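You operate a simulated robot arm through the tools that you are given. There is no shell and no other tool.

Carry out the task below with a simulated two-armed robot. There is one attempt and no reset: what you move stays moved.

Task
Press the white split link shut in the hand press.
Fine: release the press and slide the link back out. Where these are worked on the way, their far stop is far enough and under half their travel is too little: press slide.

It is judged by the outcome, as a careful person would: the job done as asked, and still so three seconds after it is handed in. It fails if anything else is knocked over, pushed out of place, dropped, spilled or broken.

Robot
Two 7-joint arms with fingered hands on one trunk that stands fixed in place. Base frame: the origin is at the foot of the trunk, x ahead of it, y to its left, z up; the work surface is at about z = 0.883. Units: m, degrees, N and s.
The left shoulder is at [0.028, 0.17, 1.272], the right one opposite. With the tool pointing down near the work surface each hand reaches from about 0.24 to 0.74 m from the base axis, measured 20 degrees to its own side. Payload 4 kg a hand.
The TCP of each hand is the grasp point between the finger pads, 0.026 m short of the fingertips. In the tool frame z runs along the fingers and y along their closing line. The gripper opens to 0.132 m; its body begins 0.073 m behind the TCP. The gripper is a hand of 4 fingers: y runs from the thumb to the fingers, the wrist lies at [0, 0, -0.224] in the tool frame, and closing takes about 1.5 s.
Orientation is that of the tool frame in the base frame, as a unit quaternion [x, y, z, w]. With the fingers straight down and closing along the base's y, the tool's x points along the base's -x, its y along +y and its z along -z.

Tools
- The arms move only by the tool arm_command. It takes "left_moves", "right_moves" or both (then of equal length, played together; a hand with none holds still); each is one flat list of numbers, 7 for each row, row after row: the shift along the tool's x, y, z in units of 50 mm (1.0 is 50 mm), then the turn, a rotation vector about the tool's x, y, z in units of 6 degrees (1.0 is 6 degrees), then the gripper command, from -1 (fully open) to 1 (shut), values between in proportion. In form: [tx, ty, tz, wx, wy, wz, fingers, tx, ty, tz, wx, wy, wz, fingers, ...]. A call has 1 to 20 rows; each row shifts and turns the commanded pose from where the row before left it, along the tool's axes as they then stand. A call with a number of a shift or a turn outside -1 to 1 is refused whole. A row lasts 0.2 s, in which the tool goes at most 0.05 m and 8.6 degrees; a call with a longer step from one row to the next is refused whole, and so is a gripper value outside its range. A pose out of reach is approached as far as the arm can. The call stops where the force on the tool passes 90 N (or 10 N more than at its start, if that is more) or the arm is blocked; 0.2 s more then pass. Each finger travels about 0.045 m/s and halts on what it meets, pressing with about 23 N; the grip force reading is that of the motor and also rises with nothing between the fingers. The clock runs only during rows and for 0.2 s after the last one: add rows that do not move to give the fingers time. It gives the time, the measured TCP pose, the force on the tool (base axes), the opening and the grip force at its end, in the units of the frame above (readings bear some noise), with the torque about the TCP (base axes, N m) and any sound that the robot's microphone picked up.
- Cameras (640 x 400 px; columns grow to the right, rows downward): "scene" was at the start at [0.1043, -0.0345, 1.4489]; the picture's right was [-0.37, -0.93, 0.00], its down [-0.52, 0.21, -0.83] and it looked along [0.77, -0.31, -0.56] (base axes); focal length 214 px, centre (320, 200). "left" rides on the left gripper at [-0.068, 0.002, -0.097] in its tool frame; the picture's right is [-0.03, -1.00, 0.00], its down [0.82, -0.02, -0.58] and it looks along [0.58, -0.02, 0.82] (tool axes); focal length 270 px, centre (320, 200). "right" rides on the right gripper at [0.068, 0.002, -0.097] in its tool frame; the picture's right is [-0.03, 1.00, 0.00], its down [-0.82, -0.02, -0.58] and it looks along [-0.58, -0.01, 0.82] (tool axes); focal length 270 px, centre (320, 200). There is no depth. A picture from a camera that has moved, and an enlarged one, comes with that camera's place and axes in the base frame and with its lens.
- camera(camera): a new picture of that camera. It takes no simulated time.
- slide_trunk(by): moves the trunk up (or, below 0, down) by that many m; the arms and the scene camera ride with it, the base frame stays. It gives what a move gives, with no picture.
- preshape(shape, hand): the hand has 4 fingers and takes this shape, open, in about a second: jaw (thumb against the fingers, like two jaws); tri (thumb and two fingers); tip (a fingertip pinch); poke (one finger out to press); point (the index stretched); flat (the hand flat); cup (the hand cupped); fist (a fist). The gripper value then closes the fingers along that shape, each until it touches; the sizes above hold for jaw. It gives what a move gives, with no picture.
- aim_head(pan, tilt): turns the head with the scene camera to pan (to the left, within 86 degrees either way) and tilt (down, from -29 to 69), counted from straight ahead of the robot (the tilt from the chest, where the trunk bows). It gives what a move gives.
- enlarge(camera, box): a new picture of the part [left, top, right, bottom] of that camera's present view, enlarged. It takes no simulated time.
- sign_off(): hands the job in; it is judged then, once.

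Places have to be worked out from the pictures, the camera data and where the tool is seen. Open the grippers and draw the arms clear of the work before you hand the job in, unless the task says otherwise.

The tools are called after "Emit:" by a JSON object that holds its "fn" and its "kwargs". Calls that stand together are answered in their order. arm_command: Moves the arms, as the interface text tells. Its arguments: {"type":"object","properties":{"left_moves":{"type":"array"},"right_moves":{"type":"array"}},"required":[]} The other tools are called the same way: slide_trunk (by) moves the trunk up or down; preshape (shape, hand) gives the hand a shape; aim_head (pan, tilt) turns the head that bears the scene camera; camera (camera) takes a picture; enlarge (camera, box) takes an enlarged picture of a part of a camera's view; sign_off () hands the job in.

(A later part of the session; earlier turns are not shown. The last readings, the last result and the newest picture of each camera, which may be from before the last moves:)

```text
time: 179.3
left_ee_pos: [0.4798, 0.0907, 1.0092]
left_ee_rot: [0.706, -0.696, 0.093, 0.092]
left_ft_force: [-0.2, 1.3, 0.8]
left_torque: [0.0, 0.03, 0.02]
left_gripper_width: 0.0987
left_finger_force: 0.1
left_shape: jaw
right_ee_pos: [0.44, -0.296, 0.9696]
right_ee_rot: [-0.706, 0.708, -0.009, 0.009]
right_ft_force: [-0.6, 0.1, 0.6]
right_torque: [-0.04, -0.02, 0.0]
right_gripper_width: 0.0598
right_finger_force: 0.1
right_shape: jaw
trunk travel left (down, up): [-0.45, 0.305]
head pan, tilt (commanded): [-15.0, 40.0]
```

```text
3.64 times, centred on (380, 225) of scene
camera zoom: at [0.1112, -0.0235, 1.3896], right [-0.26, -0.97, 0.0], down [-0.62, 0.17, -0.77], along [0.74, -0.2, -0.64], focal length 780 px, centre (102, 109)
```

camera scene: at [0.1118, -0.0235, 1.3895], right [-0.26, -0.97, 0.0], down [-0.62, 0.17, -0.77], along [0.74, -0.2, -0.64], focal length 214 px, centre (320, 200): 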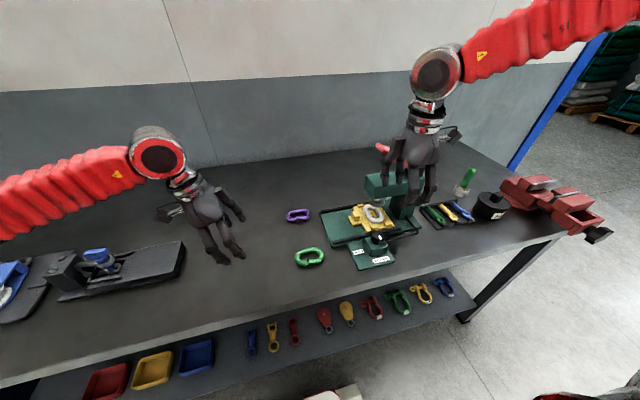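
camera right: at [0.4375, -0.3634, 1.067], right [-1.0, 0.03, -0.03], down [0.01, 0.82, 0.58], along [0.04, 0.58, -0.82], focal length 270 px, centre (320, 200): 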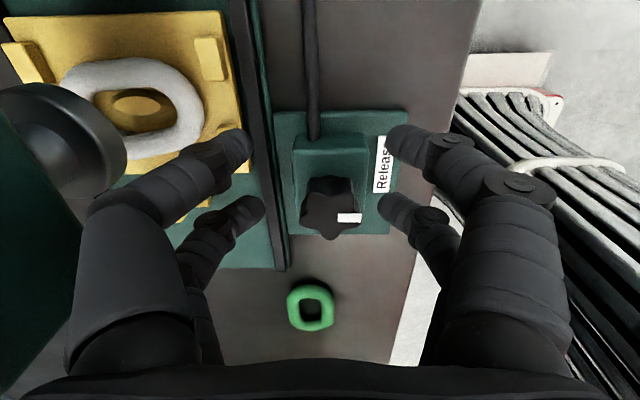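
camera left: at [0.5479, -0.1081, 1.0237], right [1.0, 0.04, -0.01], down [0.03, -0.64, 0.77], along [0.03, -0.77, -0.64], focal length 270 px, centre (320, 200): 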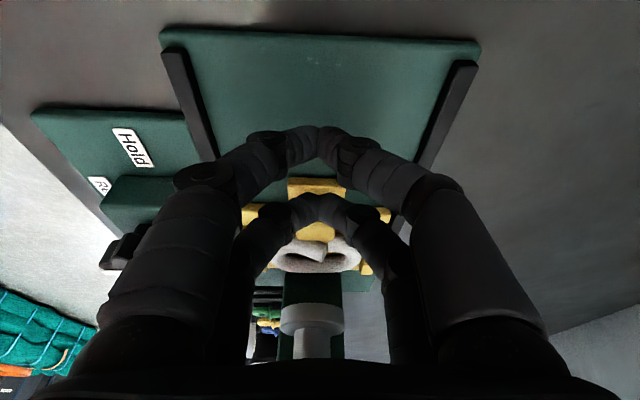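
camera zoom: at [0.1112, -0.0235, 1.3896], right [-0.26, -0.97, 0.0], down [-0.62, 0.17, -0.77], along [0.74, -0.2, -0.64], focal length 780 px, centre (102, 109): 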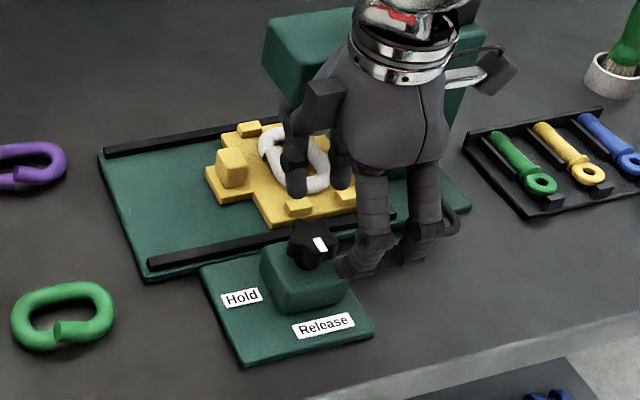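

The rear pair lines up with the knob in y, and the knob is ~4 mm toward -x of centre. I correct that and lower 22 mm.

Emit:
{"fn": "arm_command", "kwargs": {"right_moves": [0, 0.08, 0.1, 0, 0, 0, 0.1, 0, 0, 0.17, 0, 0, 0, 0.1, 0, 0, 0.17, 0, 0, 0, 0.1, 0, 0, 0, 0, 0, 0, 0.1]}}

Emit:
{"fn": "camera", "kwargs": {"camera": "right"}}

Emit:
{"fn": "enlarge", "kwargs": {"camera": "scene", "box": [350, 190, 420, 270]}}

```text
time: 180.3
left_ee_pos: [0.4804, 0.0897, 1.0101]
left_ee_rot: [0.706, -0.697, 0.092, 0.092]
left_ft_force: [-0.3, 0.6, 0.9]
left_torque: [-0.01, 0.05, 0.0]
left_gripper_width: 0.0988
left_finger_force: 0.1
left_shape: jaw
right_ee_pos: [0.4367, -0.2946, 0.946]
right_ee_rot: [-0.706, 0.708, -0.011, 0.009]
right_ft_force: [-0.8, -0.1, 0.7]
right_torque: [0.01, 0.02, -0.03]
right_gripper_width: 0.0597
right_finger_force: 0.1
right_shape: jaw
trunk travel left (down, up): [-0.45, 0.305]
head pan, tilt (commanded): [-15.0, 40.0]
```

```text
taken
camera right: at [0.4345, -0.3621, 1.0439], right [-1.0, 0.03, -0.03], down [0.01, 0.82, 0.58], along [0.04, 0.58, -0.82], focal length 270 px, centre (320, 200)
```

right: 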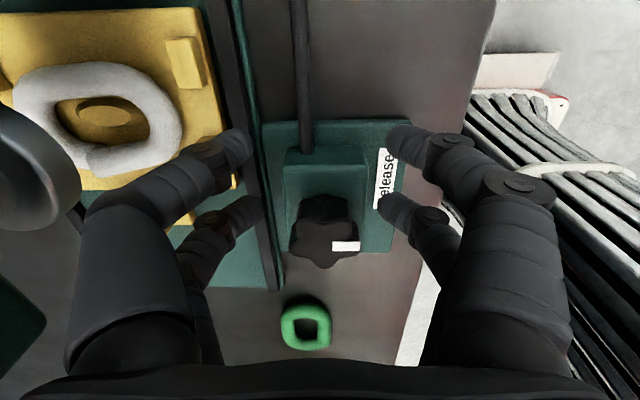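

```text
5.00 times, centred on (385, 230) of scene
camera zoom: at [0.1116, -0.0234, 1.3895], right [-0.26, -0.97, 0.0], down [-0.62, 0.17, -0.77], along [0.74, -0.2, -0.64], focal length 1072 px, centre (-5, 50)
```

zoom: 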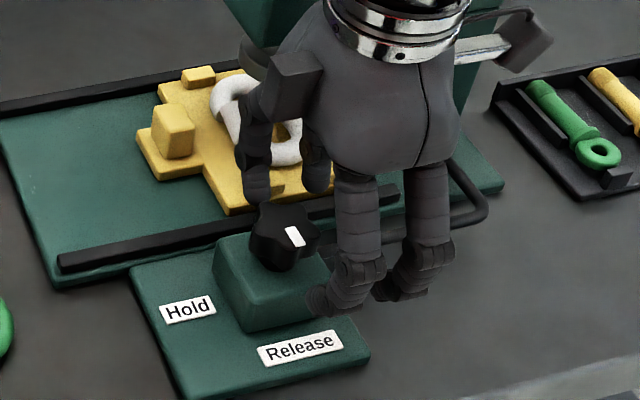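

The rear digits flank the knob. I close on it.

Emit:
{"fn": "arm_command", "kwargs": {"right_moves": [0, 0, 0, 0, 0, 0, 0.3, 0, 0, 0, 0, 0, 0, 0.5, 0, 0, 0, 0, 0, 0, 0.7, 0, 0, 0, 0, 0, 0, 0.8, 0, 0, 0, 0, 0, 0, 0.8, 0, 0, 0, 0, 0, 0, 0.8]}}

Emit:
{"fn": "camera", "kwargs": {"camera": "right"}}

```text
time: 181.7
left_ee_pos: [0.4792, 0.0901, 1.0096]
left_ee_rot: [0.705, -0.697, 0.093, 0.091]
left_ft_force: [1.0, 0.4, -0.1]
left_torque: [0.0, 0.04, 0.02]
left_gripper_width: 0.0987
left_finger_force: 0.1
left_shape: jaw
right_ee_pos: [0.4373, -0.2951, 0.9485]
right_ee_rot: [-0.706, 0.708, -0.011, 0.01]
right_ft_force: [-3.4, -3.0, 15.0]
right_torque: [0.16, 0.3, 0.08]
right_gripper_width: 0.0164
right_finger_force: 0.1
right_shape: jaw
trunk travel left (down, up): [-0.45, 0.305]
head pan, tilt (commanded): [-15.0, 40.0]
```

```text
taken
camera right: at [0.4335, -0.362, 1.0449], right [-1.0, 0.03, -0.03], down [0.01, 0.82, 0.58], along [0.04, 0.58, -0.82], focal length 270 px, centre (320, 200)
```

right: 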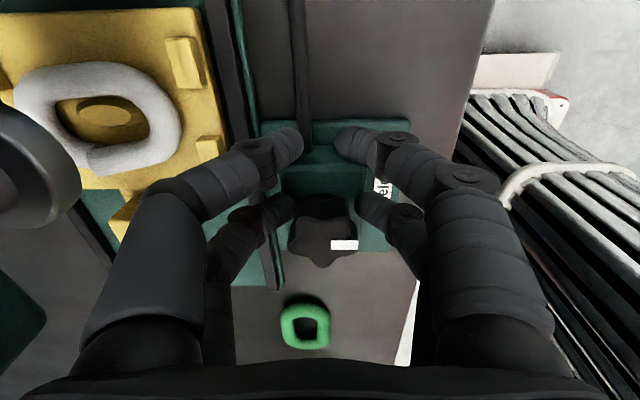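

The pair holds the knob (slight downward contact). I rotate about the knob axis, clockwise from above, 30° to start, and look at the pointer.

Emit:
{"fn": "arm_command", "kwargs": {"right_moves": [0, 0, -0.03, 0, 0, 0, 0.8, -0.0026, 0.0502, 0, 0, 0, 1, 0.8, -0.0026, 0.0502, 0, 0, 0, 1, 0.8, -0.0026, 0.0502, 0, 0, 0, 1, 0.8, -0.0026, 0.0502, 0, 0, 0, 1, 0.8, -0.0026, 0.0502, 0, 0, 0, 1, 0.8, 0, 0, 0, 0, 0, 0, 0.8]}}

Emit:
{"fn": "camera", "kwargs": {"camera": "right"}}

Emit:
{"fn": "enlarge", "kwargs": {"camera": "scene", "box": [350, 190, 420, 270]}}

```text
time: 183.3
left_ee_pos: [0.4779, 0.09, 1.0108]
left_ee_rot: [0.705, -0.697, 0.094, 0.09]
left_ft_force: [0.2, 0.1, -0.1]
left_torque: [-0.02, 0.01, -0.02]
left_gripper_width: 0.0987
left_finger_force: 0.0
left_shape: jaw
right_ee_pos: [0.4243, -0.2927, 0.9478]
right_ee_rot: [-0.499, 0.867, -0.008, 0.011]
right_ft_force: [-8.1, -8.6, 15.6]
right_torque: [0.05, 0.12, 0.48]
right_gripper_width: 0.0167
right_finger_force: 0.1
right_shape: jaw
trunk travel left (down, up): [-0.45, 0.305]
head pan, tilt (commanded): [-15.0, 40.0]
```

```text
taken
camera right: at [0.3865, -0.3494, 1.0433], right [-0.85, 0.52, -0.02], down [0.41, 0.7, 0.59], along [0.33, 0.49, -0.81], focal length 270 px, centre (320, 200)
```

right: 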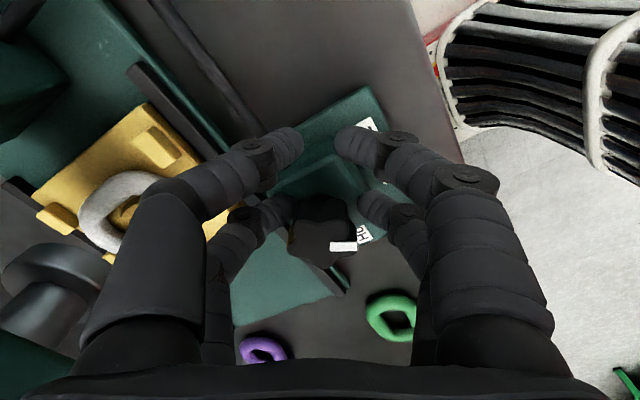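

```text
5.00 times, centred on (385, 230) of scene
camera zoom: at [0.1093, -0.0239, 1.3898], right [-0.26, -0.97, 0.0], down [-0.62, 0.17, -0.77], along [0.74, -0.2, -0.64], focal length 1072 px, centre (-5, 50)
```

zoom: 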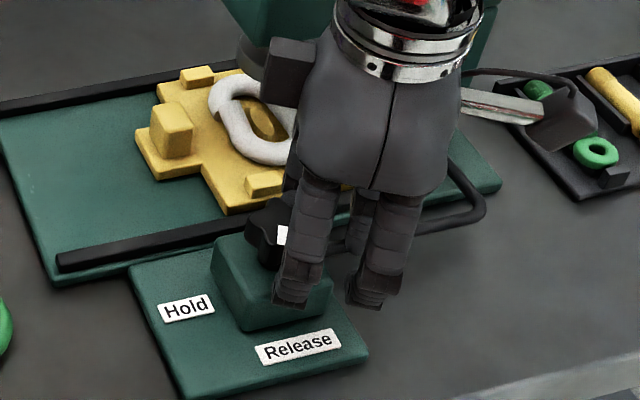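

The pointer turns with the hand. I continue the remaining 60°.

Emit:
{"fn": "arm_command", "kwargs": {"right_moves": [-0.0026, 0.0502, 0, 0, 0, 1, 0.8, -0.0026, 0.0502, 0, 0, 0, 1, 0.8, -0.0026, 0.0502, 0, 0, 0, 1, 0.8, -0.0026, 0.0502, 0, 0, 0, 1, 0.8, -0.0026, 0.0502, 0, 0, 0, 1, 0.8, -0.0026, 0.0502, 0, 0, 0, 1, 0.8, -0.0026, 0.0502, 0, 0, 0, 1, 0.8, -0.0026, 0.0502, 0, 0, 0, 1, 0.8, -0.0026, 0.0502, 0, 0, 0, 1, 0.8, 0, 0, 0, 0, 0, 0, 0.8]}}

Emit:
{"fn": "camera", "kwargs": {"camera": "right"}}

Emit:
{"fn": "enlarge", "kwargs": {"camera": "scene", "box": [350, 190, 420, 270]}}

```text
time: 185.5
left_ee_pos: [0.4733, 0.0894, 1.0138]
left_ee_rot: [0.705, -0.697, 0.096, 0.089]
left_ft_force: [-0.2, 0.4, 0.0]
left_torque: [-0.01, -0.01, 0.02]
left_gripper_width: 0.0986
left_finger_force: 0.1
left_shape: jaw
right_ee_pos: [0.3915, -0.2741, 0.9455]
right_ee_rot: [-0.054, 0.999, -0.005, 0.002]
right_ft_force: [-73.2, -5.3, 6.7]
right_torque: [-0.15, 2.01, 1.88]
right_gripper_width: 0.0148
right_finger_force: 0.1
right_shape: jaw
trunk travel left (down, up): [-0.45, 0.305]
head pan, tilt (commanded): [-15.0, 40.0]
```

```text
taken
camera right: at [0.3248, -0.2794, 1.0425], right [-0.08, 1.0, -0.01], down [0.81, 0.07, 0.58], along [0.58, 0.04, -0.81], focal length 270 px, centre (320, 200)
```

right: 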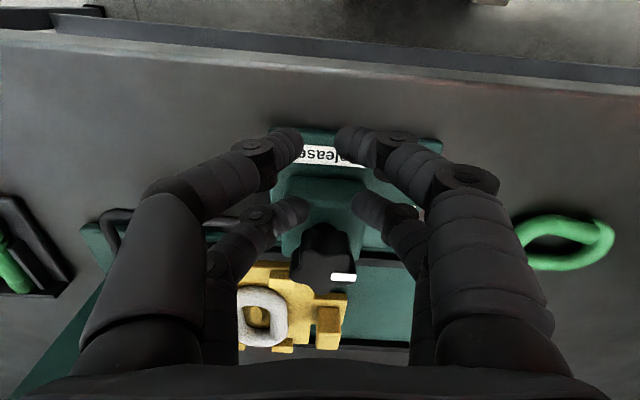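

```text
5.00 times, centred on (385, 230) of scene
camera zoom: at [0.1006, -0.0239, 1.3904], right [-0.26, -0.97, 0.0], down [-0.61, 0.17, -0.77], along [0.74, -0.2, -0.64], focal length 1072 px, centre (-5, 50)
```

zoom: 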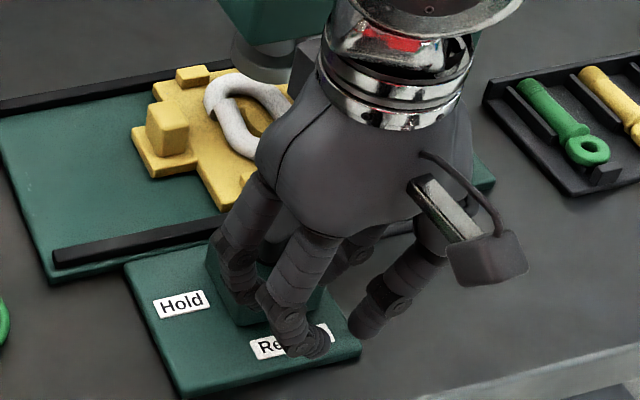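

The knob turned with the hand ~84°, but near the end the digits squeezed off the star knob and are now wedged against it (-73 N). I open the digits and back the hand off to relieve it.

Emit:
{"fn": "arm_command", "kwargs": {"right_moves": [0, 0, 0, 0, 0, 0, 0.5, 0.1, 0, 0, 0, 0, 0, 0.2, 0.1, 0, -0.1, 0, 0, 0, 0.1, 0, 0, -0.4, 0, 0, 0, 0.1, 0, 0, -0.6, 0, 0, 0, 0.1, 0, 0, 0, 0, 0, 0, 0.1]}}

Emit:
{"fn": "camera", "kwargs": {"camera": "right"}}

Emit:
{"fn": "enlarge", "kwargs": {"camera": "scene", "box": [320, 170, 430, 290]}}

```text
time: 186.9
left_ee_pos: [0.4792, 0.0892, 1.0098]
left_ee_rot: [0.706, -0.696, 0.093, 0.092]
left_ft_force: [0.3, -0.4, 0.8]
left_torque: [0.01, -0.02, 0.03]
left_gripper_width: 0.0985
left_finger_force: 0.1
left_shape: jaw
right_ee_pos: [0.4033, -0.2735, 1.0027]
right_ee_rot: [-0.052, 0.999, -0.002, 0.015]
right_ft_force: [-0.6, 1.0, -0.6]
right_torque: [-0.03, -0.01, -0.03]
right_gripper_width: 0.0592
right_finger_force: 0.2
right_shape: jaw
trunk travel left (down, up): [-0.45, 0.305]
head pan, tilt (commanded): [-15.0, 40.0]
```

```text
taken
camera right: at [0.3333, -0.2786, 1.0961], right [-0.08, 1.0, 0.0], down [0.8, 0.06, 0.6], along [0.6, 0.05, -0.8], focal length 270 px, centre (320, 200)
```

right: 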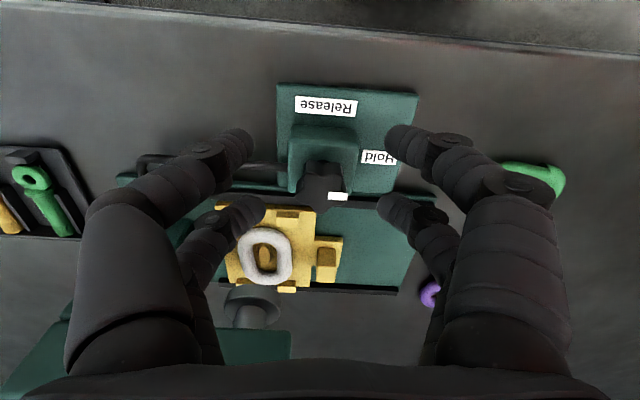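

```text
3.33 times, centred on (375, 230) of scene
camera zoom: at [0.1119, -0.0239, 1.3894], right [-0.26, -0.97, 0.0], down [-0.62, 0.17, -0.77], along [0.74, -0.2, -0.64], focal length 715 px, centre (137, 100)
```

zoom: 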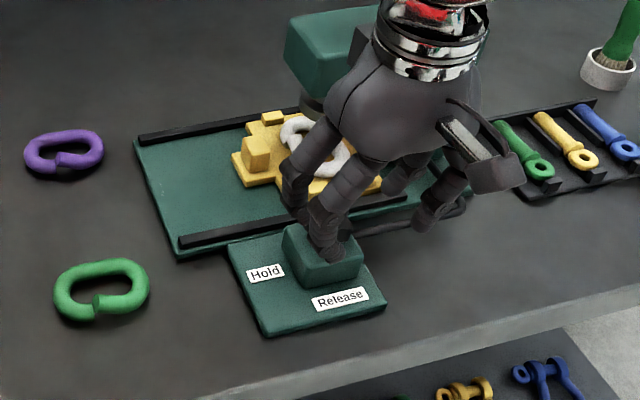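

Emit:
{"fn": "enlarge", "kwargs": {"camera": "right", "box": [260, 80, 430, 220]}}

```text
2.86 times, centred on (345, 150) of right
camera zoom: at [0.3333, -0.2786, 1.0961], right [-0.08, 1.0, 0.0], down [0.8, 0.06, 0.6], along [0.6, 0.05, -0.8], focal length 772 px, centre (249, 343)
```

zoom: 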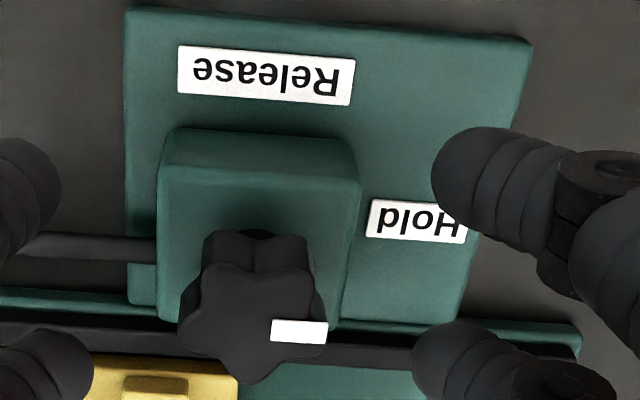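

The pointer now points at Hold. Next the lever: I raise the right hand well above the press and form a fist to press with, then look at it.

Emit:
{"fn": "arm_command", "kwargs": {"right_moves": [0, 0, -0.9, 0, 0, 0, 0.1, 0, 0, -0.9, 0, 0, 0, 0.1, 0, 0, -0.9, 0, 0, 0, 0.1, 0, 0, -0.9, 0, 0, 0, 0.1, 0, 0, -0.9, 0, 0, 0, 0.1, 0, 0, -0.9, 0, 0, 0, 0.1, 0, 0, 0, 0, 0, 0, 0.1]}}

Emit:
{"fn": "preshape", "kwargs": {"shape": "fist", "hand": "right"}}

Emit:
{"fn": "camera", "kwargs": {"camera": "scene"}}

Emit:
{"fn": "camera", "kwargs": {"camera": "right"}}

```text
time: 188.5
left_ee_pos: [0.4816, 0.0906, 1.0098]
left_ee_rot: [0.706, -0.696, 0.093, 0.091]
left_ft_force: [-0.2, -0.4, 0.7]
left_torque: [0.01, 0.02, -0.01]
left_gripper_width: 0.0987
left_finger_force: 0.1
left_shape: jaw
right_ee_pos: [0.3965, -0.2728, 1.27]
right_ee_rot: [-0.052, 0.999, -0.001, 0.014]
right_ft_force: [0.0, 0.7, 0.3]
right_torque: [-0.01, 0.01, -0.01]
right_gripper_width: 0.059
right_finger_force: 0.1
right_shape: jaw
trunk travel left (down, up): [-0.45, 0.305]
head pan, tilt (commanded): [-15.0, 40.0]
```

```text
time: 189.4
left_ee_pos: [0.48, 0.0893, 1.0089]
left_ee_rot: [0.706, -0.696, 0.093, 0.092]
left_ft_force: [-0.3, 0.1, -0.7]
left_torque: [0.02, 0.03, -0.01]
left_gripper_width: 0.0985
left_finger_force: 0.0
left_shape: jaw
right_ee_pos: [0.396, -0.274, 1.2696]
right_ee_rot: [-0.052, 0.999, -0.001, 0.014]
right_ft_force: [0.5, -0.2, 0.6]
right_torque: [0.03, 0.01, -0.01]
right_gripper_width: 0.0001
right_finger_force: 0.0
right_shape: fist
trunk travel left (down, up): [-0.45, 0.305]
head pan, tilt (commanded): [-15.0, 40.0]
```

```text
taken
camera scene: at [0.1115, -0.0235, 1.3895], right [-0.26, -0.97, 0.0], down [-0.62, 0.17, -0.77], along [0.74, -0.2, -0.64], focal length 214 px, centre (320, 200)
```

scene: 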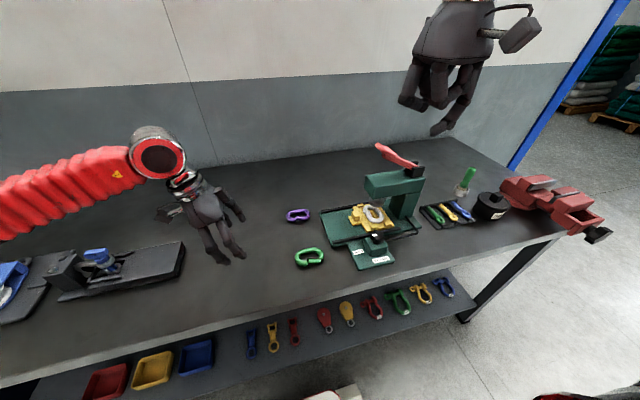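

```text
taken
camera right: at [0.3267, -0.2786, 1.3642], right [-0.08, 1.0, 0.0], down [0.8, 0.06, 0.6], along [0.6, 0.04, -0.8], focal length 270 px, centre (320, 200)
```

right: 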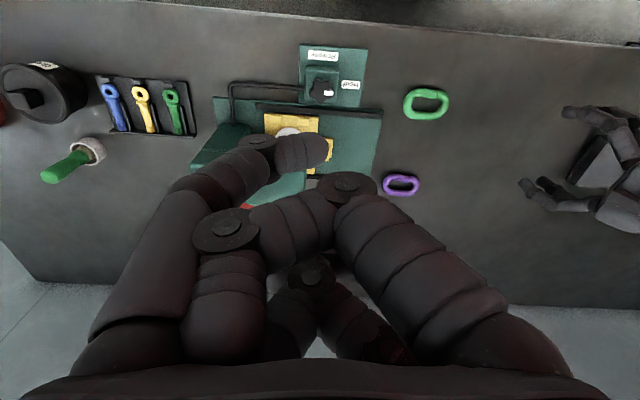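

Emit:
{"fn": "enlarge", "kwargs": {"camera": "scene", "box": [380, 0, 560, 150]}}

Emit:
{"fn": "enlarge", "kwargs": {"camera": "right", "box": [180, 30, 400, 220]}}

```text
2.67 times, centred on (470, 75) of scene
camera zoom: at [0.1115, -0.0235, 1.3895], right [-0.26, -0.97, 0.0], down [-0.62, 0.17, -0.77], along [0.74, -0.2, -0.64], focal length 572 px, centre (-80, 533)
```

zoom: 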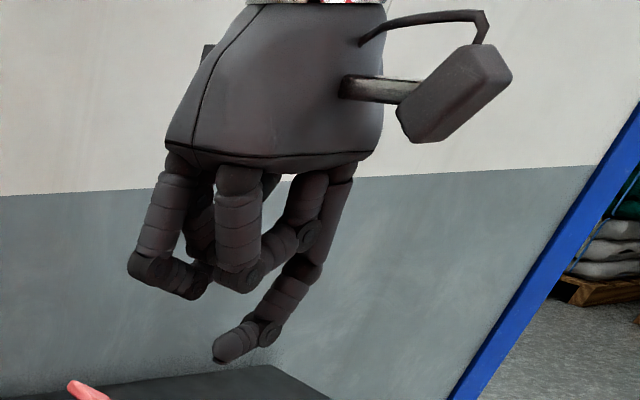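

```text
2.11 times, centred on (290, 125) of right
camera zoom: at [0.3267, -0.2786, 1.3642], right [-0.08, 1.0, 0.0], down [0.8, 0.06, 0.6], along [0.6, 0.04, -0.8], focal length 569 px, centre (383, 358)
```

zoom: 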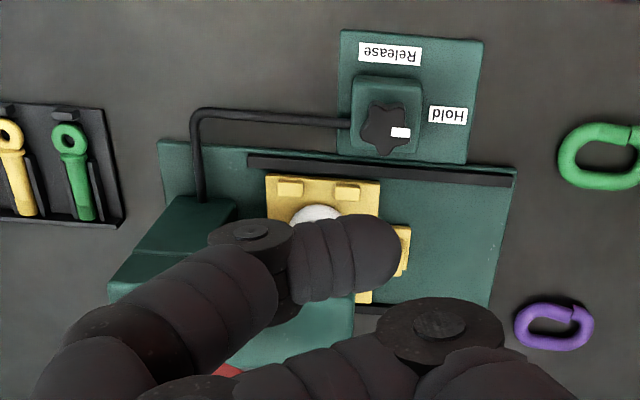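

The knob reads Hold. The fist isn't tight yet; I close it fully and look again.

Emit:
{"fn": "arm_command", "kwargs": {"right_moves": [0, 0, 0, 0, 0, 0, 1, 0, 0, 0, 0, 0, 0, 1, 0, 0, 0, 0, 0, 0, 1, 0, 0, 0, 0, 0, 0, 1, 0, 0, 0, 0, 0, 0, 1, 0, 0, 0, 0, 0, 0, 1, 0, 0, 0, 0, 0, 0, 1]}}

Emit:
{"fn": "enlarge", "kwargs": {"camera": "scene", "box": [380, 0, 560, 150]}}

Emit:
{"fn": "camera", "kwargs": {"camera": "right"}}

```text
time: 191.0
left_ee_pos: [0.4805, 0.0901, 1.0103]
left_ee_rot: [0.705, -0.697, 0.094, 0.091]
left_ft_force: [0.3, -0.2, -0.2]
left_torque: [0.01, 0.03, 0.03]
left_gripper_width: 0.0985
left_finger_force: 0.1
left_shape: jaw
right_ee_pos: [0.396, -0.2734, 1.2691]
right_ee_rot: [-0.051, 0.999, -0.001, 0.014]
right_ft_force: [0.1, -0.1, 0.2]
right_torque: [0.02, 0.0, -0.01]
right_gripper_width: 0.0
right_finger_force: 0.1
right_shape: fist
trunk travel left (down, up): [-0.45, 0.305]
head pan, tilt (commanded): [-15.0, 40.0]
```

```text
2.67 times, centred on (470, 75) of scene
camera zoom: at [0.1115, -0.0235, 1.3895], right [-0.26, -0.97, 0.0], down [-0.62, 0.17, -0.77], along [0.74, -0.2, -0.64], focal length 572 px, centre (-80, 533)
```

zoom: 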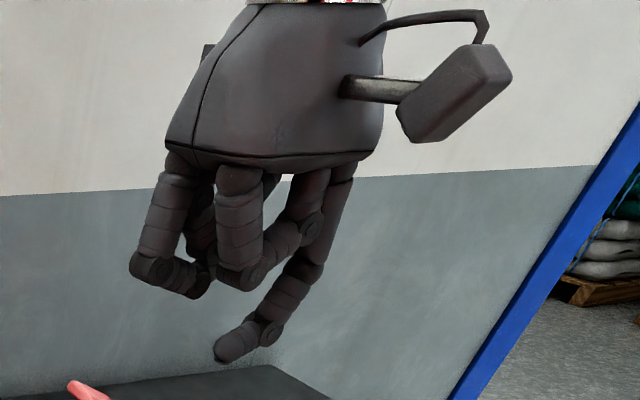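

```text
taken
camera right: at [0.3267, -0.2786, 1.3642], right [-0.08, 1.0, 0.0], down [0.8, 0.06, 0.6], along [0.6, 0.04, -0.8], focal length 270 px, centre (320, 200)
```

right: 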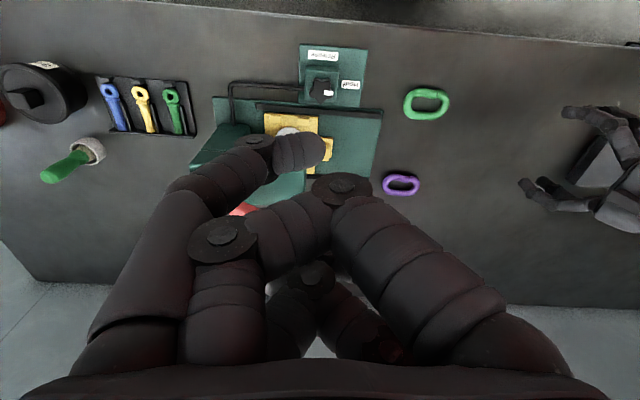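

A tight fist leaves the thumb hanging, so I'll press with closed jaw digits instead: one pair centred on the lever's paddle. I reshape, close, and move above the paddle.

Emit:
{"fn": "preshape", "kwargs": {"shape": "jaw", "hand": "right"}}

Emit:
{"fn": "arm_command", "kwargs": {"right_moves": [0, 0, 0, 0, 0, 0, 0.5, 0, 0, 0, 0, 0, 0, 1, 0, 0, 0, 0, 0, 0, 1, 0, 0, 0, 0, 0, 0, 1, 0, 0, 0, 0, 0, 0, 1, 0, 0, 0, 0, 0, 0, 1, 0, 0, 0, 0, 0, 0, 1, 0, 0, 0, 0, 0, 0, 1, -0.6275, -0.275, 0.2, 0, 0, 0, 1, -0.6275, -0.275, 0.2, 0, 0, 0, 1, -0.6275, -0.275, 0.2, 0, 0, 0, 1, -0.6275, -0.275, 0.2, 0, 0, 0, 1, 0, 0, 0, 0, 0, 0, 1]}}

Emit:
{"fn": "camera", "kwargs": {"camera": "right"}}

Emit:
{"fn": "enlarge", "kwargs": {"camera": "scene", "box": [320, 80, 460, 260]}}

```text
time: 191.9
left_ee_pos: [0.4805, 0.0896, 1.0102]
left_ee_rot: [0.705, -0.697, 0.093, 0.091]
left_ft_force: [-0.2, 0.4, -0.1]
left_torque: [-0.02, 0.0, 0.02]
left_gripper_width: 0.0988
left_finger_force: 0.0
left_shape: jaw
right_ee_pos: [0.3969, -0.2737, 1.2692]
right_ee_rot: [-0.052, 0.999, -0.001, 0.013]
right_ft_force: [0.5, 0.5, -0.2]
right_torque: [-0.01, -0.01, 0.01]
right_gripper_width: 0.1319
right_finger_force: 0.0
right_shape: jaw
trunk travel left (down, up): [-0.45, 0.305]
head pan, tilt (commanded): [-15.0, 40.0]
```

```text
time: 194.7
left_ee_pos: [0.4798, 0.09, 1.0101]
left_ee_rot: [0.705, -0.697, 0.093, 0.092]
left_ft_force: [0.1, 0.2, 0.5]
left_torque: [0.01, 0.0, -0.02]
left_gripper_width: 0.0986
left_finger_force: 0.0
left_shape: jaw
right_ee_pos: [0.5273, -0.3142, 1.2331]
right_ee_rot: [-0.051, 0.999, 0.0, 0.014]
right_ft_force: [0.2, 0.1, -0.2]
right_torque: [0.01, 0.02, -0.01]
right_gripper_width: 0.0001
right_finger_force: 22.6
right_shape: jaw
trunk travel left (down, up): [-0.45, 0.305]
head pan, tilt (commanded): [-15.0, 40.0]
```

```text
taken
camera right: at [0.4583, -0.3192, 1.329], right [-0.08, 1.0, 0.0], down [0.8, 0.06, 0.6], along [0.6, 0.04, -0.8], focal length 270 px, centre (320, 200)
```

right: 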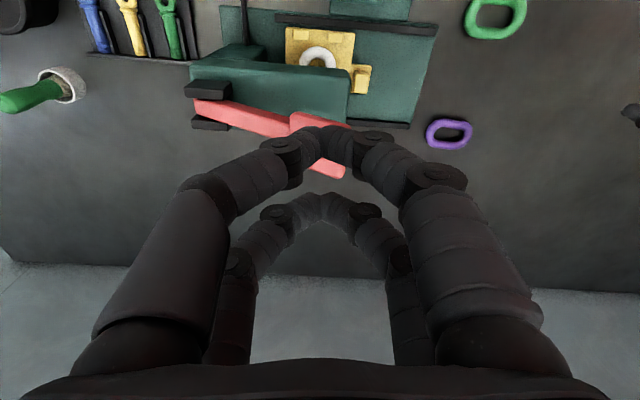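

```text
2.22 times, centred on (390, 170) of scene
camera zoom: at [0.1104, -0.0233, 1.3897], right [-0.26, -0.97, 0.0], down [-0.62, 0.17, -0.77], along [0.74, -0.2, -0.64], focal length 477 px, centre (164, 267)
```

zoom: 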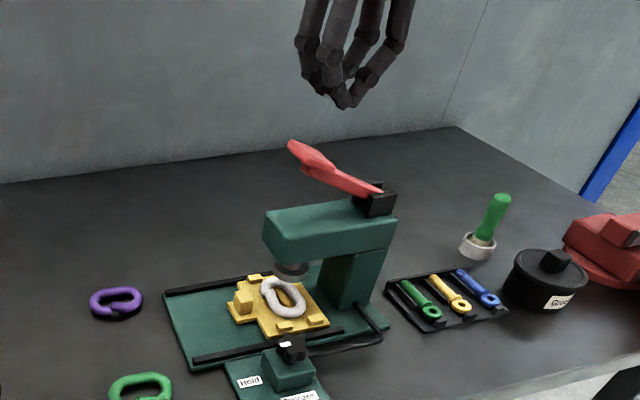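

The closed pair is centred over the paddle (≈(0.549,-0.313)). I lower 60 mm, then continue in small steps until contact.

Emit:
{"fn": "arm_command", "kwargs": {"right_moves": [0, 0, 0.6, 0, 0, 0, 1, 0, 0, 0.6, 0, 0, 0, 1, 0, 0, 0.1, 0, 0, 0, 1, 0, 0, 0.1, 0, 0, 0, 1, 0, 0, 0.1, 0, 0, 0, 1, 0, 0, 0, 0, 0, 0, 1]}}

Emit:
{"fn": "enlarge", "kwargs": {"camera": "scene", "box": [320, 100, 440, 260]}}

```text
time: 196.1
left_ee_pos: [0.4803, 0.0908, 1.0108]
left_ee_rot: [0.705, -0.697, 0.093, 0.091]
left_ft_force: [-0.7, -0.4, 0.3]
left_torque: [-0.02, 0.03, -0.05]
left_gripper_width: 0.0987
left_finger_force: 0.0
left_shape: jaw
right_ee_pos: [0.5299, -0.3154, 1.1595]
right_ee_rot: [-0.051, 0.999, -0.001, 0.013]
right_ft_force: [0.7, 0.4, 2.9]
right_torque: [0.03, -0.01, 0.05]
right_gripper_width: 0.0
right_finger_force: 22.6
right_shape: jaw
trunk travel left (down, up): [-0.45, 0.305]
head pan, tilt (commanded): [-15.0, 40.0]
```

```text
2.50 times, centred on (380, 180) of scene
camera zoom: at [0.1114, -0.0234, 1.3895], right [-0.26, -0.97, 0.0], down [-0.62, 0.17, -0.77], along [0.74, -0.2, -0.64], focal length 536 px, centre (170, 250)
```

zoom: 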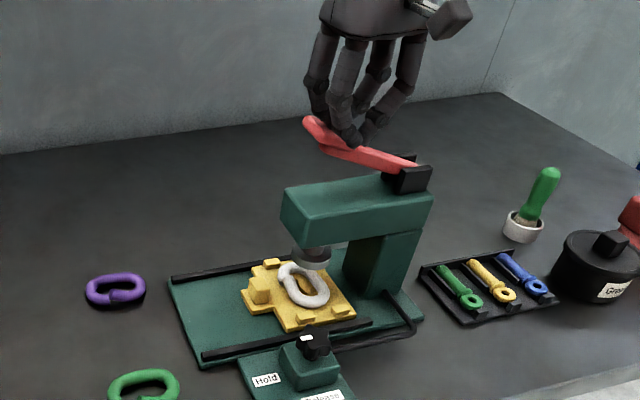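

Light contact. I press down in 5 mm steps.

Emit:
{"fn": "arm_command", "kwargs": {"right_moves": [0, 0.02, 0.1, 0, 0, 0, 1, 0, 0.02, 0.1, 0, 0, 0, 1, 0, 0.02, 0.1, 0, 0, 0, 1, 0, 0, 0, 0, 0, 0, 1]}}

Emit:
{"fn": "enlarge", "kwargs": {"camera": "scene", "box": [320, 100, 440, 260]}}

```text
time: 197.1
left_ee_pos: [0.4807, 0.0912, 1.0093]
left_ee_rot: [0.706, -0.696, 0.094, 0.091]
left_ft_force: [0.5, 0.4, 1.1]
left_torque: [0.04, -0.01, 0.01]
left_gripper_width: 0.0988
left_finger_force: 0.1
left_shape: jaw
right_ee_pos: [0.5276, -0.3142, 1.1451]
right_ee_rot: [-0.051, 0.999, -0.001, 0.013]
right_ft_force: [0.6, -0.4, 2.5]
right_torque: [0.02, -0.07, 0.0]
right_gripper_width: 0.0
right_finger_force: 22.2
right_shape: jaw
trunk travel left (down, up): [-0.45, 0.305]
head pan, tilt (commanded): [-15.0, 40.0]
```

```text
2.50 times, centred on (380, 180) of scene
camera zoom: at [0.1115, -0.0234, 1.3895], right [-0.26, -0.97, 0.0], down [-0.62, 0.17, -0.77], along [0.74, -0.2, -0.64], focal length 536 px, centre (170, 250)
```

zoom: 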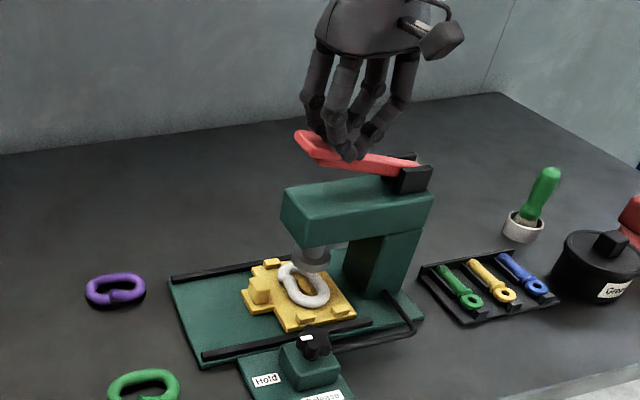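

The lever goes down easily and the ram descends. I continue.

Emit:
{"fn": "arm_command", "kwargs": {"right_moves": [0, 0.02, 0.1, 0, 0, 0, 1, 0, 0.02, 0.1, 0, 0, 0, 1, 0, 0.02, 0.1, 0, 0, 0, 1, 0, 0.02, 0.1, 0, 0, 0, 1, 0, 0, 0, 0, 0, 0, 1]}}

Emit:
{"fn": "enlarge", "kwargs": {"camera": "scene", "box": [320, 100, 440, 260]}}

```text
time: 198.3
left_ee_pos: [0.4807, 0.0908, 1.0101]
left_ee_rot: [0.705, -0.697, 0.094, 0.091]
left_ft_force: [1.2, 0.5, -0.3]
left_torque: [-0.01, 0.03, 0.02]
left_gripper_width: 0.0987
left_finger_force: 0.1
left_shape: jaw
right_ee_pos: [0.529, -0.3099, 1.1247]
right_ee_rot: [-0.052, 0.999, -0.001, 0.014]
right_ft_force: [1.0, 1.1, 5.4]
right_torque: [0.09, -0.07, 0.02]
right_gripper_width: 0.0
right_finger_force: 22.7
right_shape: jaw
trunk travel left (down, up): [-0.45, 0.305]
head pan, tilt (commanded): [-15.0, 40.0]
```

```text
2.50 times, centred on (380, 180) of scene
camera zoom: at [0.1112, -0.0231, 1.3896], right [-0.26, -0.97, 0.0], down [-0.62, 0.17, -0.77], along [0.74, -0.2, -0.64], focal length 536 px, centre (170, 250)
```

zoom: 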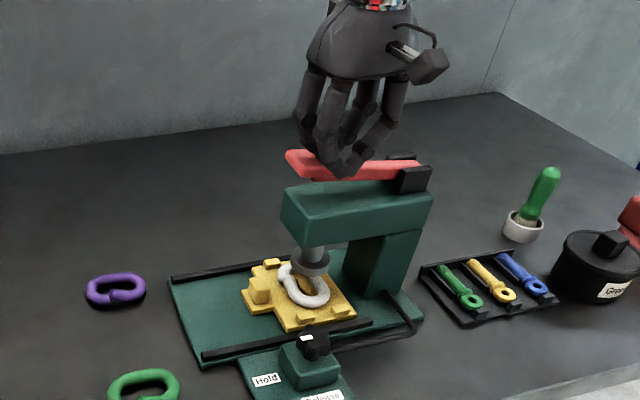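

Emit:
{"fn": "arm_command", "kwargs": {"right_moves": [0, 0.01, 0.1, 0, 0, 0, 1, 0, 0.01, 0.1, 0, 0, 0, 1, 0, 0, 0, 0, 0, 0, 1]}}

Emit:
{"fn": "enlarge", "kwargs": {"camera": "scene", "box": [320, 120, 420, 260]}}

```text
time: 199.1
left_ee_pos: [0.4809, 0.0907, 1.0096]
left_ee_rot: [0.705, -0.697, 0.094, 0.091]
left_ft_force: [-0.5, -0.3, -0.4]
left_torque: [-0.03, 0.03, -0.02]
left_gripper_width: 0.0988
left_finger_force: 0.1
left_shape: jaw
right_ee_pos: [0.5294, -0.3092, 1.1157]
right_ee_rot: [-0.052, 0.999, -0.001, 0.013]
right_ft_force: [-2.0, 1.5, 5.6]
right_torque: [0.02, -0.04, 0.01]
right_gripper_width: 0.0001
right_finger_force: 22.7
right_shape: jaw
trunk travel left (down, up): [-0.45, 0.305]
head pan, tilt (commanded): [-15.0, 40.0]
```

```text
2.86 times, centred on (370, 190) of scene
camera zoom: at [0.1108, -0.0231, 1.3896], right [-0.26, -0.97, 0.0], down [-0.62, 0.17, -0.77], along [0.74, -0.2, -0.64], focal length 613 px, centre (177, 229)
```

zoom: 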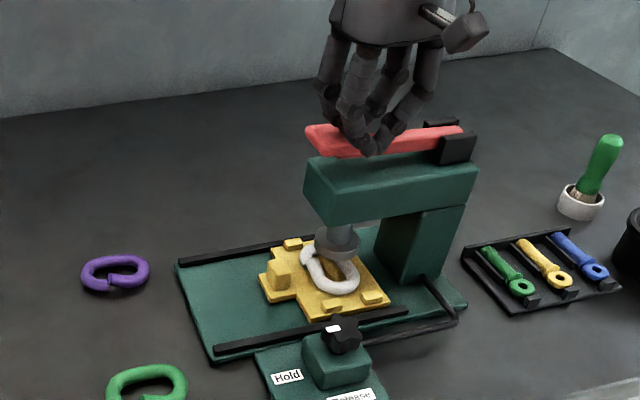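

The ram is about to meet the link. I keep pressing in 4 mm steps, watching the force build.

Emit:
{"fn": "arm_command", "kwargs": {"right_moves": [0, 0, 0.08, 0, 0, 0, 1, 0, 0, 0.08, 0, 0, 0, 1, 0, 0, 0, 0, 0, 0, 1]}}

Emit:
{"fn": "enlarge", "kwargs": {"camera": "scene", "box": [330, 150, 410, 250]}}

```text
time: 199.9
left_ee_pos: [0.4781, 0.0901, 1.011]
left_ee_rot: [0.706, -0.696, 0.095, 0.092]
left_ft_force: [0.6, 0.9, 0.4]
left_torque: [0.0, 0.0, -0.02]
left_gripper_width: 0.0983
left_finger_force: 0.1
left_shape: jaw
right_ee_pos: [0.5287, -0.3078, 1.1112]
right_ee_rot: [-0.051, 0.998, -0.001, 0.019]
right_ft_force: [3.9, -2.9, 35.9]
right_torque: [-0.09, -0.64, -0.03]
right_gripper_width: 0.0001
right_finger_force: 23.1
right_shape: jaw
trunk travel left (down, up): [-0.45, 0.305]
head pan, tilt (commanded): [-15.0, 40.0]
```

```text
4.00 times, centred on (370, 200) of scene
camera zoom: at [0.1088, -0.0224, 1.3901], right [-0.26, -0.97, 0.0], down [-0.62, 0.17, -0.77], along [0.74, -0.2, -0.64], focal length 858 px, centre (120, 200)
```

zoom: 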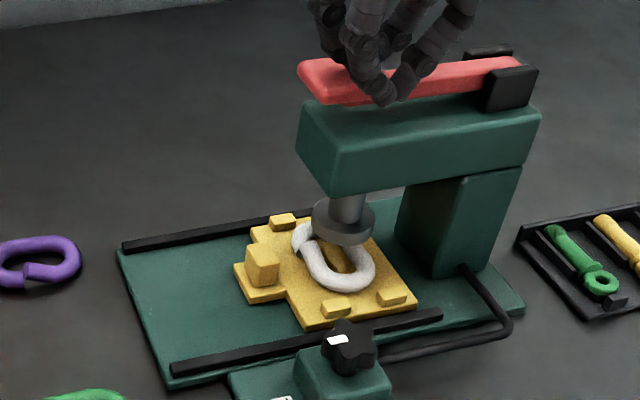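

Resistance builds (36 N). I press on further in small steps up to a firm force.

Emit:
{"fn": "arm_command", "kwargs": {"right_moves": [0, 0, 0.06, 0, 0, 0, 1, 0, 0, 0, 0, 0, 0, 1]}}

Emit:
{"fn": "enlarge", "kwargs": {"camera": "scene", "box": [330, 150, 410, 250]}}

```text
time: 200.5
left_ee_pos: [0.4787, 0.0921, 1.011]
left_ee_rot: [0.706, -0.696, 0.094, 0.091]
left_ft_force: [0.1, -0.2, -0.1]
left_torque: [-0.02, -0.03, 0.03]
left_gripper_width: 0.0989
left_finger_force: 0.1
left_shape: jaw
right_ee_pos: [0.5284, -0.3068, 1.1097]
right_ee_rot: [-0.052, 0.998, -0.001, 0.02]
right_ft_force: [2.7, -3.2, 49.0]
right_torque: [-0.1, -0.87, -0.01]
right_gripper_width: 0.0
right_finger_force: 23.1
right_shape: jaw
trunk travel left (down, up): [-0.45, 0.305]
head pan, tilt (commanded): [-15.0, 40.0]
```

```text
4.00 times, centred on (370, 200) of scene
camera zoom: at [0.1076, -0.0217, 1.3901], right [-0.26, -0.97, 0.0], down [-0.62, 0.17, -0.77], along [0.74, -0.2, -0.64], focal length 858 px, centre (120, 200)
```

zoom: 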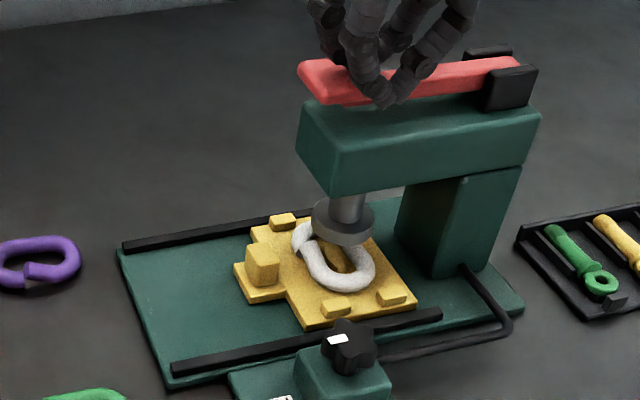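

The ram now bears on the link's raised arm (49 N). I increase the push gradually.

Emit:
{"fn": "arm_command", "kwargs": {"right_moves": [0, 0, 0.05, 0, 0, 0, 1, 0, 0, 0.04, 0, 0, 0, 1, 0, 0, 0, 0, 0, 0, 1]}}

Emit:
{"fn": "enlarge", "kwargs": {"camera": "scene", "box": [330, 150, 410, 250]}}

```text
time: 201.3
left_ee_pos: [0.4758, 0.0915, 1.0119]
left_ee_rot: [0.706, -0.696, 0.095, 0.091]
left_ft_force: [0.0, 0.3, 0.7]
left_torque: [0.01, 0.01, 0.02]
left_gripper_width: 0.0988
left_finger_force: 0.1
left_shape: jaw
right_ee_pos: [0.5288, -0.3068, 1.1094]
right_ee_rot: [-0.051, 0.998, -0.001, 0.023]
right_ft_force: [2.2, -5.6, 62.1]
right_torque: [-0.2, -0.97, -0.09]
right_gripper_width: 0.0
right_finger_force: 23.0
right_shape: jaw
trunk travel left (down, up): [-0.45, 0.305]
head pan, tilt (commanded): [-15.0, 40.0]
```

```text
4.00 times, centred on (370, 200) of scene
camera zoom: at [0.1061, -0.0215, 1.3902], right [-0.26, -0.97, 0.0], down [-0.62, 0.17, -0.77], along [0.74, -0.2, -0.64], focal length 858 px, centre (120, 200)
```

zoom: 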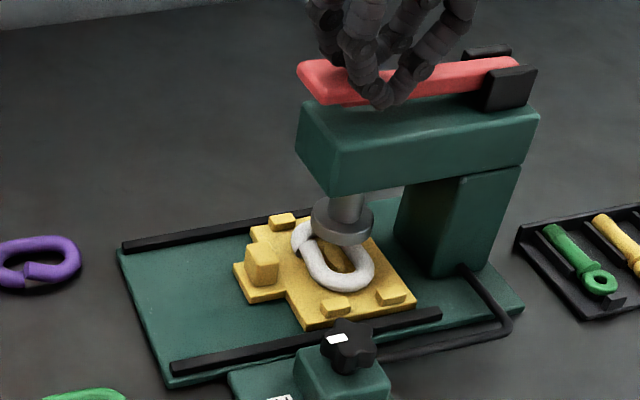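

The lever is at its stop with no further motion at 62 N. I zoom in to see whether the link is shut.

Emit:
{"fn": "enlarge", "kwargs": {"camera": "scene", "box": [355, 190, 400, 230]}}

Emit:
{"fn": "camera", "kwargs": {"camera": "left"}}

Emit:
{"fn": "camera", "kwargs": {"camera": "right"}}

```text
10.00 times, centred on (378, 210) of scene
camera zoom: at [0.1061, -0.0215, 1.3902], right [-0.26, -0.97, 0.0], down [-0.62, 0.17, -0.77], along [0.74, -0.2, -0.64], focal length 2145 px, centre (-255, 100)
```

zoom: 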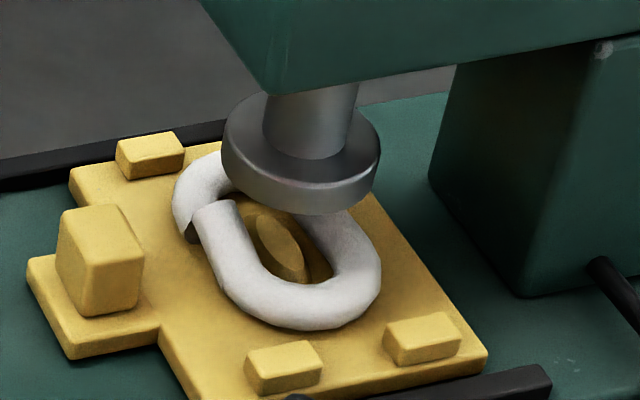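

```text
taken
camera left: at [0.4736, 0.182, 1.0884], right [1.0, 0.04, 0.0], down [0.03, -0.64, 0.77], along [0.03, -0.77, -0.64], focal length 270 px, centre (320, 200)
```

left: 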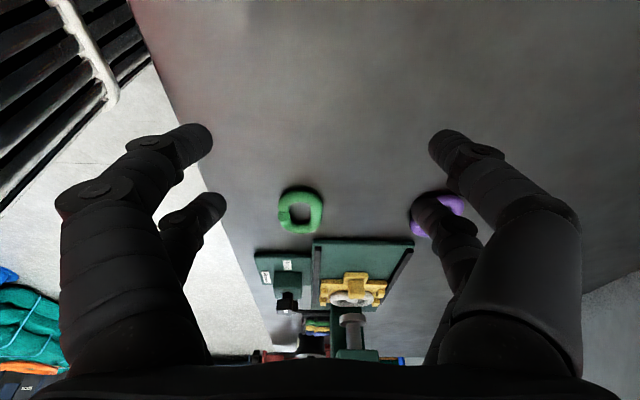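

```text
taken
camera right: at [0.4576, -0.3114, 1.2026], right [-0.08, 1.0, 0.0], down [0.79, 0.06, 0.61], along [0.61, 0.04, -0.79], focal length 270 px, centre (320, 200)
```

right: 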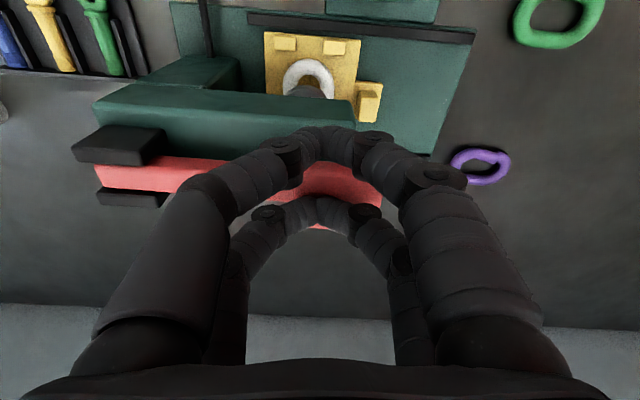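

The ram sits right over the link's raised arm; it may just need more force. I press on toward ~85 N.

Emit:
{"fn": "arm_command", "kwargs": {"right_moves": [0, 0, 0.06, 0, 0, 0, 1, 0, 0, 0.06, 0, 0, 0, 1, 0, 0, 0, 0, 0, 0, 1]}}

Emit:
{"fn": "enlarge", "kwargs": {"camera": "scene", "box": [340, 150, 410, 230]}}

```text
time: 202.1
left_ee_pos: [0.4761, 0.0915, 1.0137]
left_ee_rot: [0.705, -0.696, 0.097, 0.09]
left_ft_force: [0.2, 0.3, -0.7]
left_torque: [-0.02, -0.01, 0.02]
left_gripper_width: 0.0988
left_finger_force: 0.1
left_shape: jaw
right_ee_pos: [0.529, -0.3074, 1.1056]
right_ee_rot: [-0.051, 0.998, -0.001, 0.026]
right_ft_force: [-1.0, -7.9, 76.6]
right_torque: [-0.33, -1.11, -0.14]
right_gripper_width: 0.0
right_finger_force: 23.0
right_shape: jaw
trunk travel left (down, up): [-0.45, 0.305]
head pan, tilt (commanded): [-15.0, 40.0]
```

```text
5.00 times, centred on (375, 190) of scene
camera zoom: at [0.1041, -0.0211, 1.3905], right [-0.26, -0.97, 0.0], down [-0.62, 0.17, -0.77], along [0.74, -0.2, -0.64], focal length 1072 px, centre (45, 250)
```

zoom: 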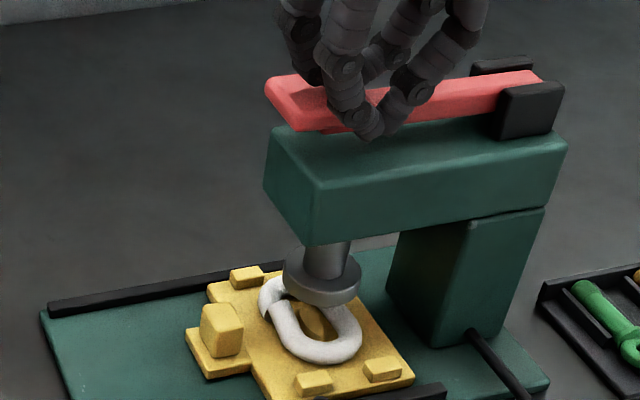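

The lever now appears down on the head (its stop), at 77 N. I ease off and raise the hand to see whether the lever springs back while the ram holds.

Emit:
{"fn": "arm_command", "kwargs": {"right_moves": [0, 0, -0.2, 0, 0, 0, 1, 0, 0, -0.3, 0, 0, 0, 1, 0, 0, -0.4, 0, 0, 0, 1, 0, 0, -0.4, 0, 0, 0, 1, 0, 0, 0, 0, 0, 0, 1, 0, 0, 0, 0, 0, 0, 1, 0, 0, 0, 0, 0, 0, 1]}}

Emit:
{"fn": "enlarge", "kwargs": {"camera": "scene", "box": [320, 110, 430, 250]}}

```text
time: 203.7
left_ee_pos: [0.4813, 0.0898, 1.0099]
left_ee_rot: [0.706, -0.696, 0.094, 0.09]
left_ft_force: [0.3, -0.5, 0.3]
left_torque: [0.0, 0.04, 0.01]
left_gripper_width: 0.0988
left_finger_force: 0.1
left_shape: jaw
right_ee_pos: [0.5257, -0.3072, 1.1587]
right_ee_rot: [-0.051, 0.999, -0.001, 0.014]
right_ft_force: [-1.9, -0.7, 1.9]
right_torque: [-0.04, -0.03, -0.01]
right_gripper_width: 0.0
right_finger_force: 22.5
right_shape: jaw
trunk travel left (down, up): [-0.45, 0.305]
head pan, tilt (commanded): [-15.0, 40.0]
```

```text
2.86 times, centred on (375, 180) of scene
camera zoom: at [0.1114, -0.0236, 1.3895], right [-0.26, -0.97, 0.0], down [-0.62, 0.17, -0.77], along [0.74, -0.2, -0.64], focal length 613 px, centre (163, 257)
```

zoom: 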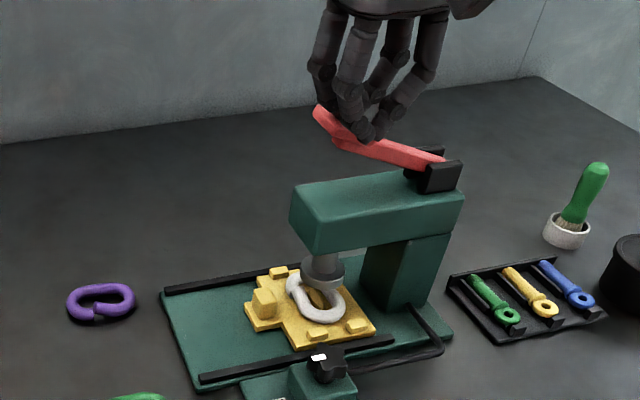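

Confirmed: it's a pump. The lever returned while the ram stayed down at Hold. I make a second stroke.

Emit:
{"fn": "arm_command", "kwargs": {"right_moves": [0, 0, 0.12, 0, 0, 0, 1, 0, 0, 0.12, 0, 0, 0, 1, 0, 0.01, 0.12, 0, 0, 0, 1, 0, 0.01, 0.12, 0, 0, 0, 1, 0, 0.01, 0.12, 0, 0, 0, 1, 0, 0.01, 0.12, 0, 0, 0, 1, 0, 0, 0.12, 0, 0, 0, 1, 0, 0, 0.1, 0, 0, 0, 1, 0, 0, 0, 0, 0, 0, 1]}}

Emit:
{"fn": "enlarge", "kwargs": {"camera": "scene", "box": [340, 130, 410, 250]}}

```text
time: 205.7
left_ee_pos: [0.4808, 0.0911, 1.01]
left_ee_rot: [0.705, -0.697, 0.094, 0.091]
left_ft_force: [-0.7, -0.1, 0.5]
left_torque: [-0.04, 0.0, 0.0]
left_gripper_width: 0.0988
left_finger_force: 0.2
left_shape: jaw
right_ee_pos: [0.5281, -0.3065, 1.1131]
right_ee_rot: [-0.052, 0.999, -0.001, 0.013]
right_ft_force: [-1.0, 1.2, 9.6]
right_torque: [0.04, -0.19, 0.05]
right_gripper_width: 0.0001
right_finger_force: 23.2
right_shape: jaw
trunk travel left (down, up): [-0.45, 0.305]
head pan, tilt (commanded): [-15.0, 40.0]
```

```text
3.33 times, centred on (375, 190) of scene
camera zoom: at [0.1107, -0.0228, 1.3897], right [-0.26, -0.97, 0.0], down [-0.62, 0.17, -0.77], along [0.74, -0.2, -0.64], focal length 715 px, centre (137, 233)
```

zoom: 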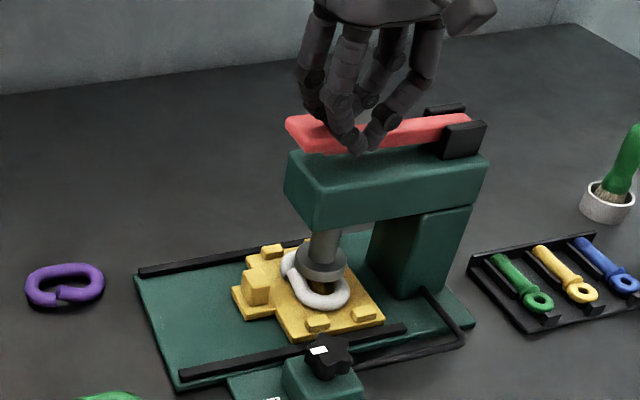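

The ram has come down further. I finish this stroke to the lever's stop.

Emit:
{"fn": "arm_command", "kwargs": {"right_moves": [0, 0, 0.08, 0, 0, 0, 1, 0, 0, 0.06, 0, 0, 0, 1, 0, 0, 0, 0, 0, 0, 1]}}

Emit:
{"fn": "enlarge", "kwargs": {"camera": "scene", "box": [350, 180, 405, 235]}}

```text
time: 206.5
left_ee_pos: [0.4772, 0.09, 1.0126]
left_ee_rot: [0.705, -0.697, 0.095, 0.091]
left_ft_force: [-0.3, 0.6, 0.6]
left_torque: [0.01, 0.01, 0.04]
left_gripper_width: 0.0989
left_finger_force: 0.0
left_shape: jaw
right_ee_pos: [0.5276, -0.3061, 1.1116]
right_ee_rot: [-0.051, 0.999, -0.002, 0.019]
right_ft_force: [5.6, -1.7, 45.3]
right_torque: [-0.05, -0.89, 0.0]
right_gripper_width: 0.0002
right_finger_force: 22.7
right_shape: jaw
trunk travel left (down, up): [-0.45, 0.305]
head pan, tilt (commanded): [-15.0, 40.0]
```

```text
7.27 times, centred on (378, 208) of scene
camera zoom: at [0.1082, -0.0218, 1.3902], right [-0.26, -0.97, 0.0], down [-0.62, 0.17, -0.77], along [0.74, -0.2, -0.64], focal length 1560 px, centre (-98, 146)
```

zoom: 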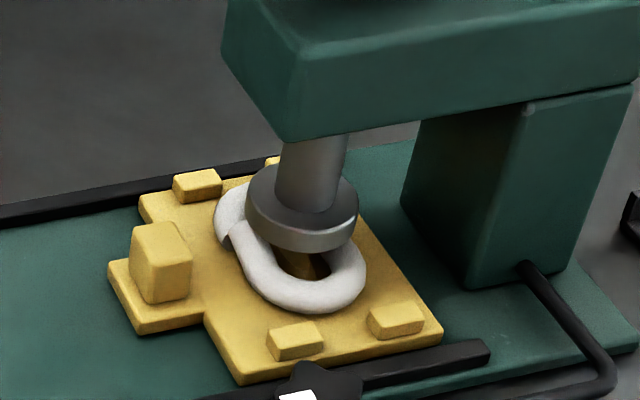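

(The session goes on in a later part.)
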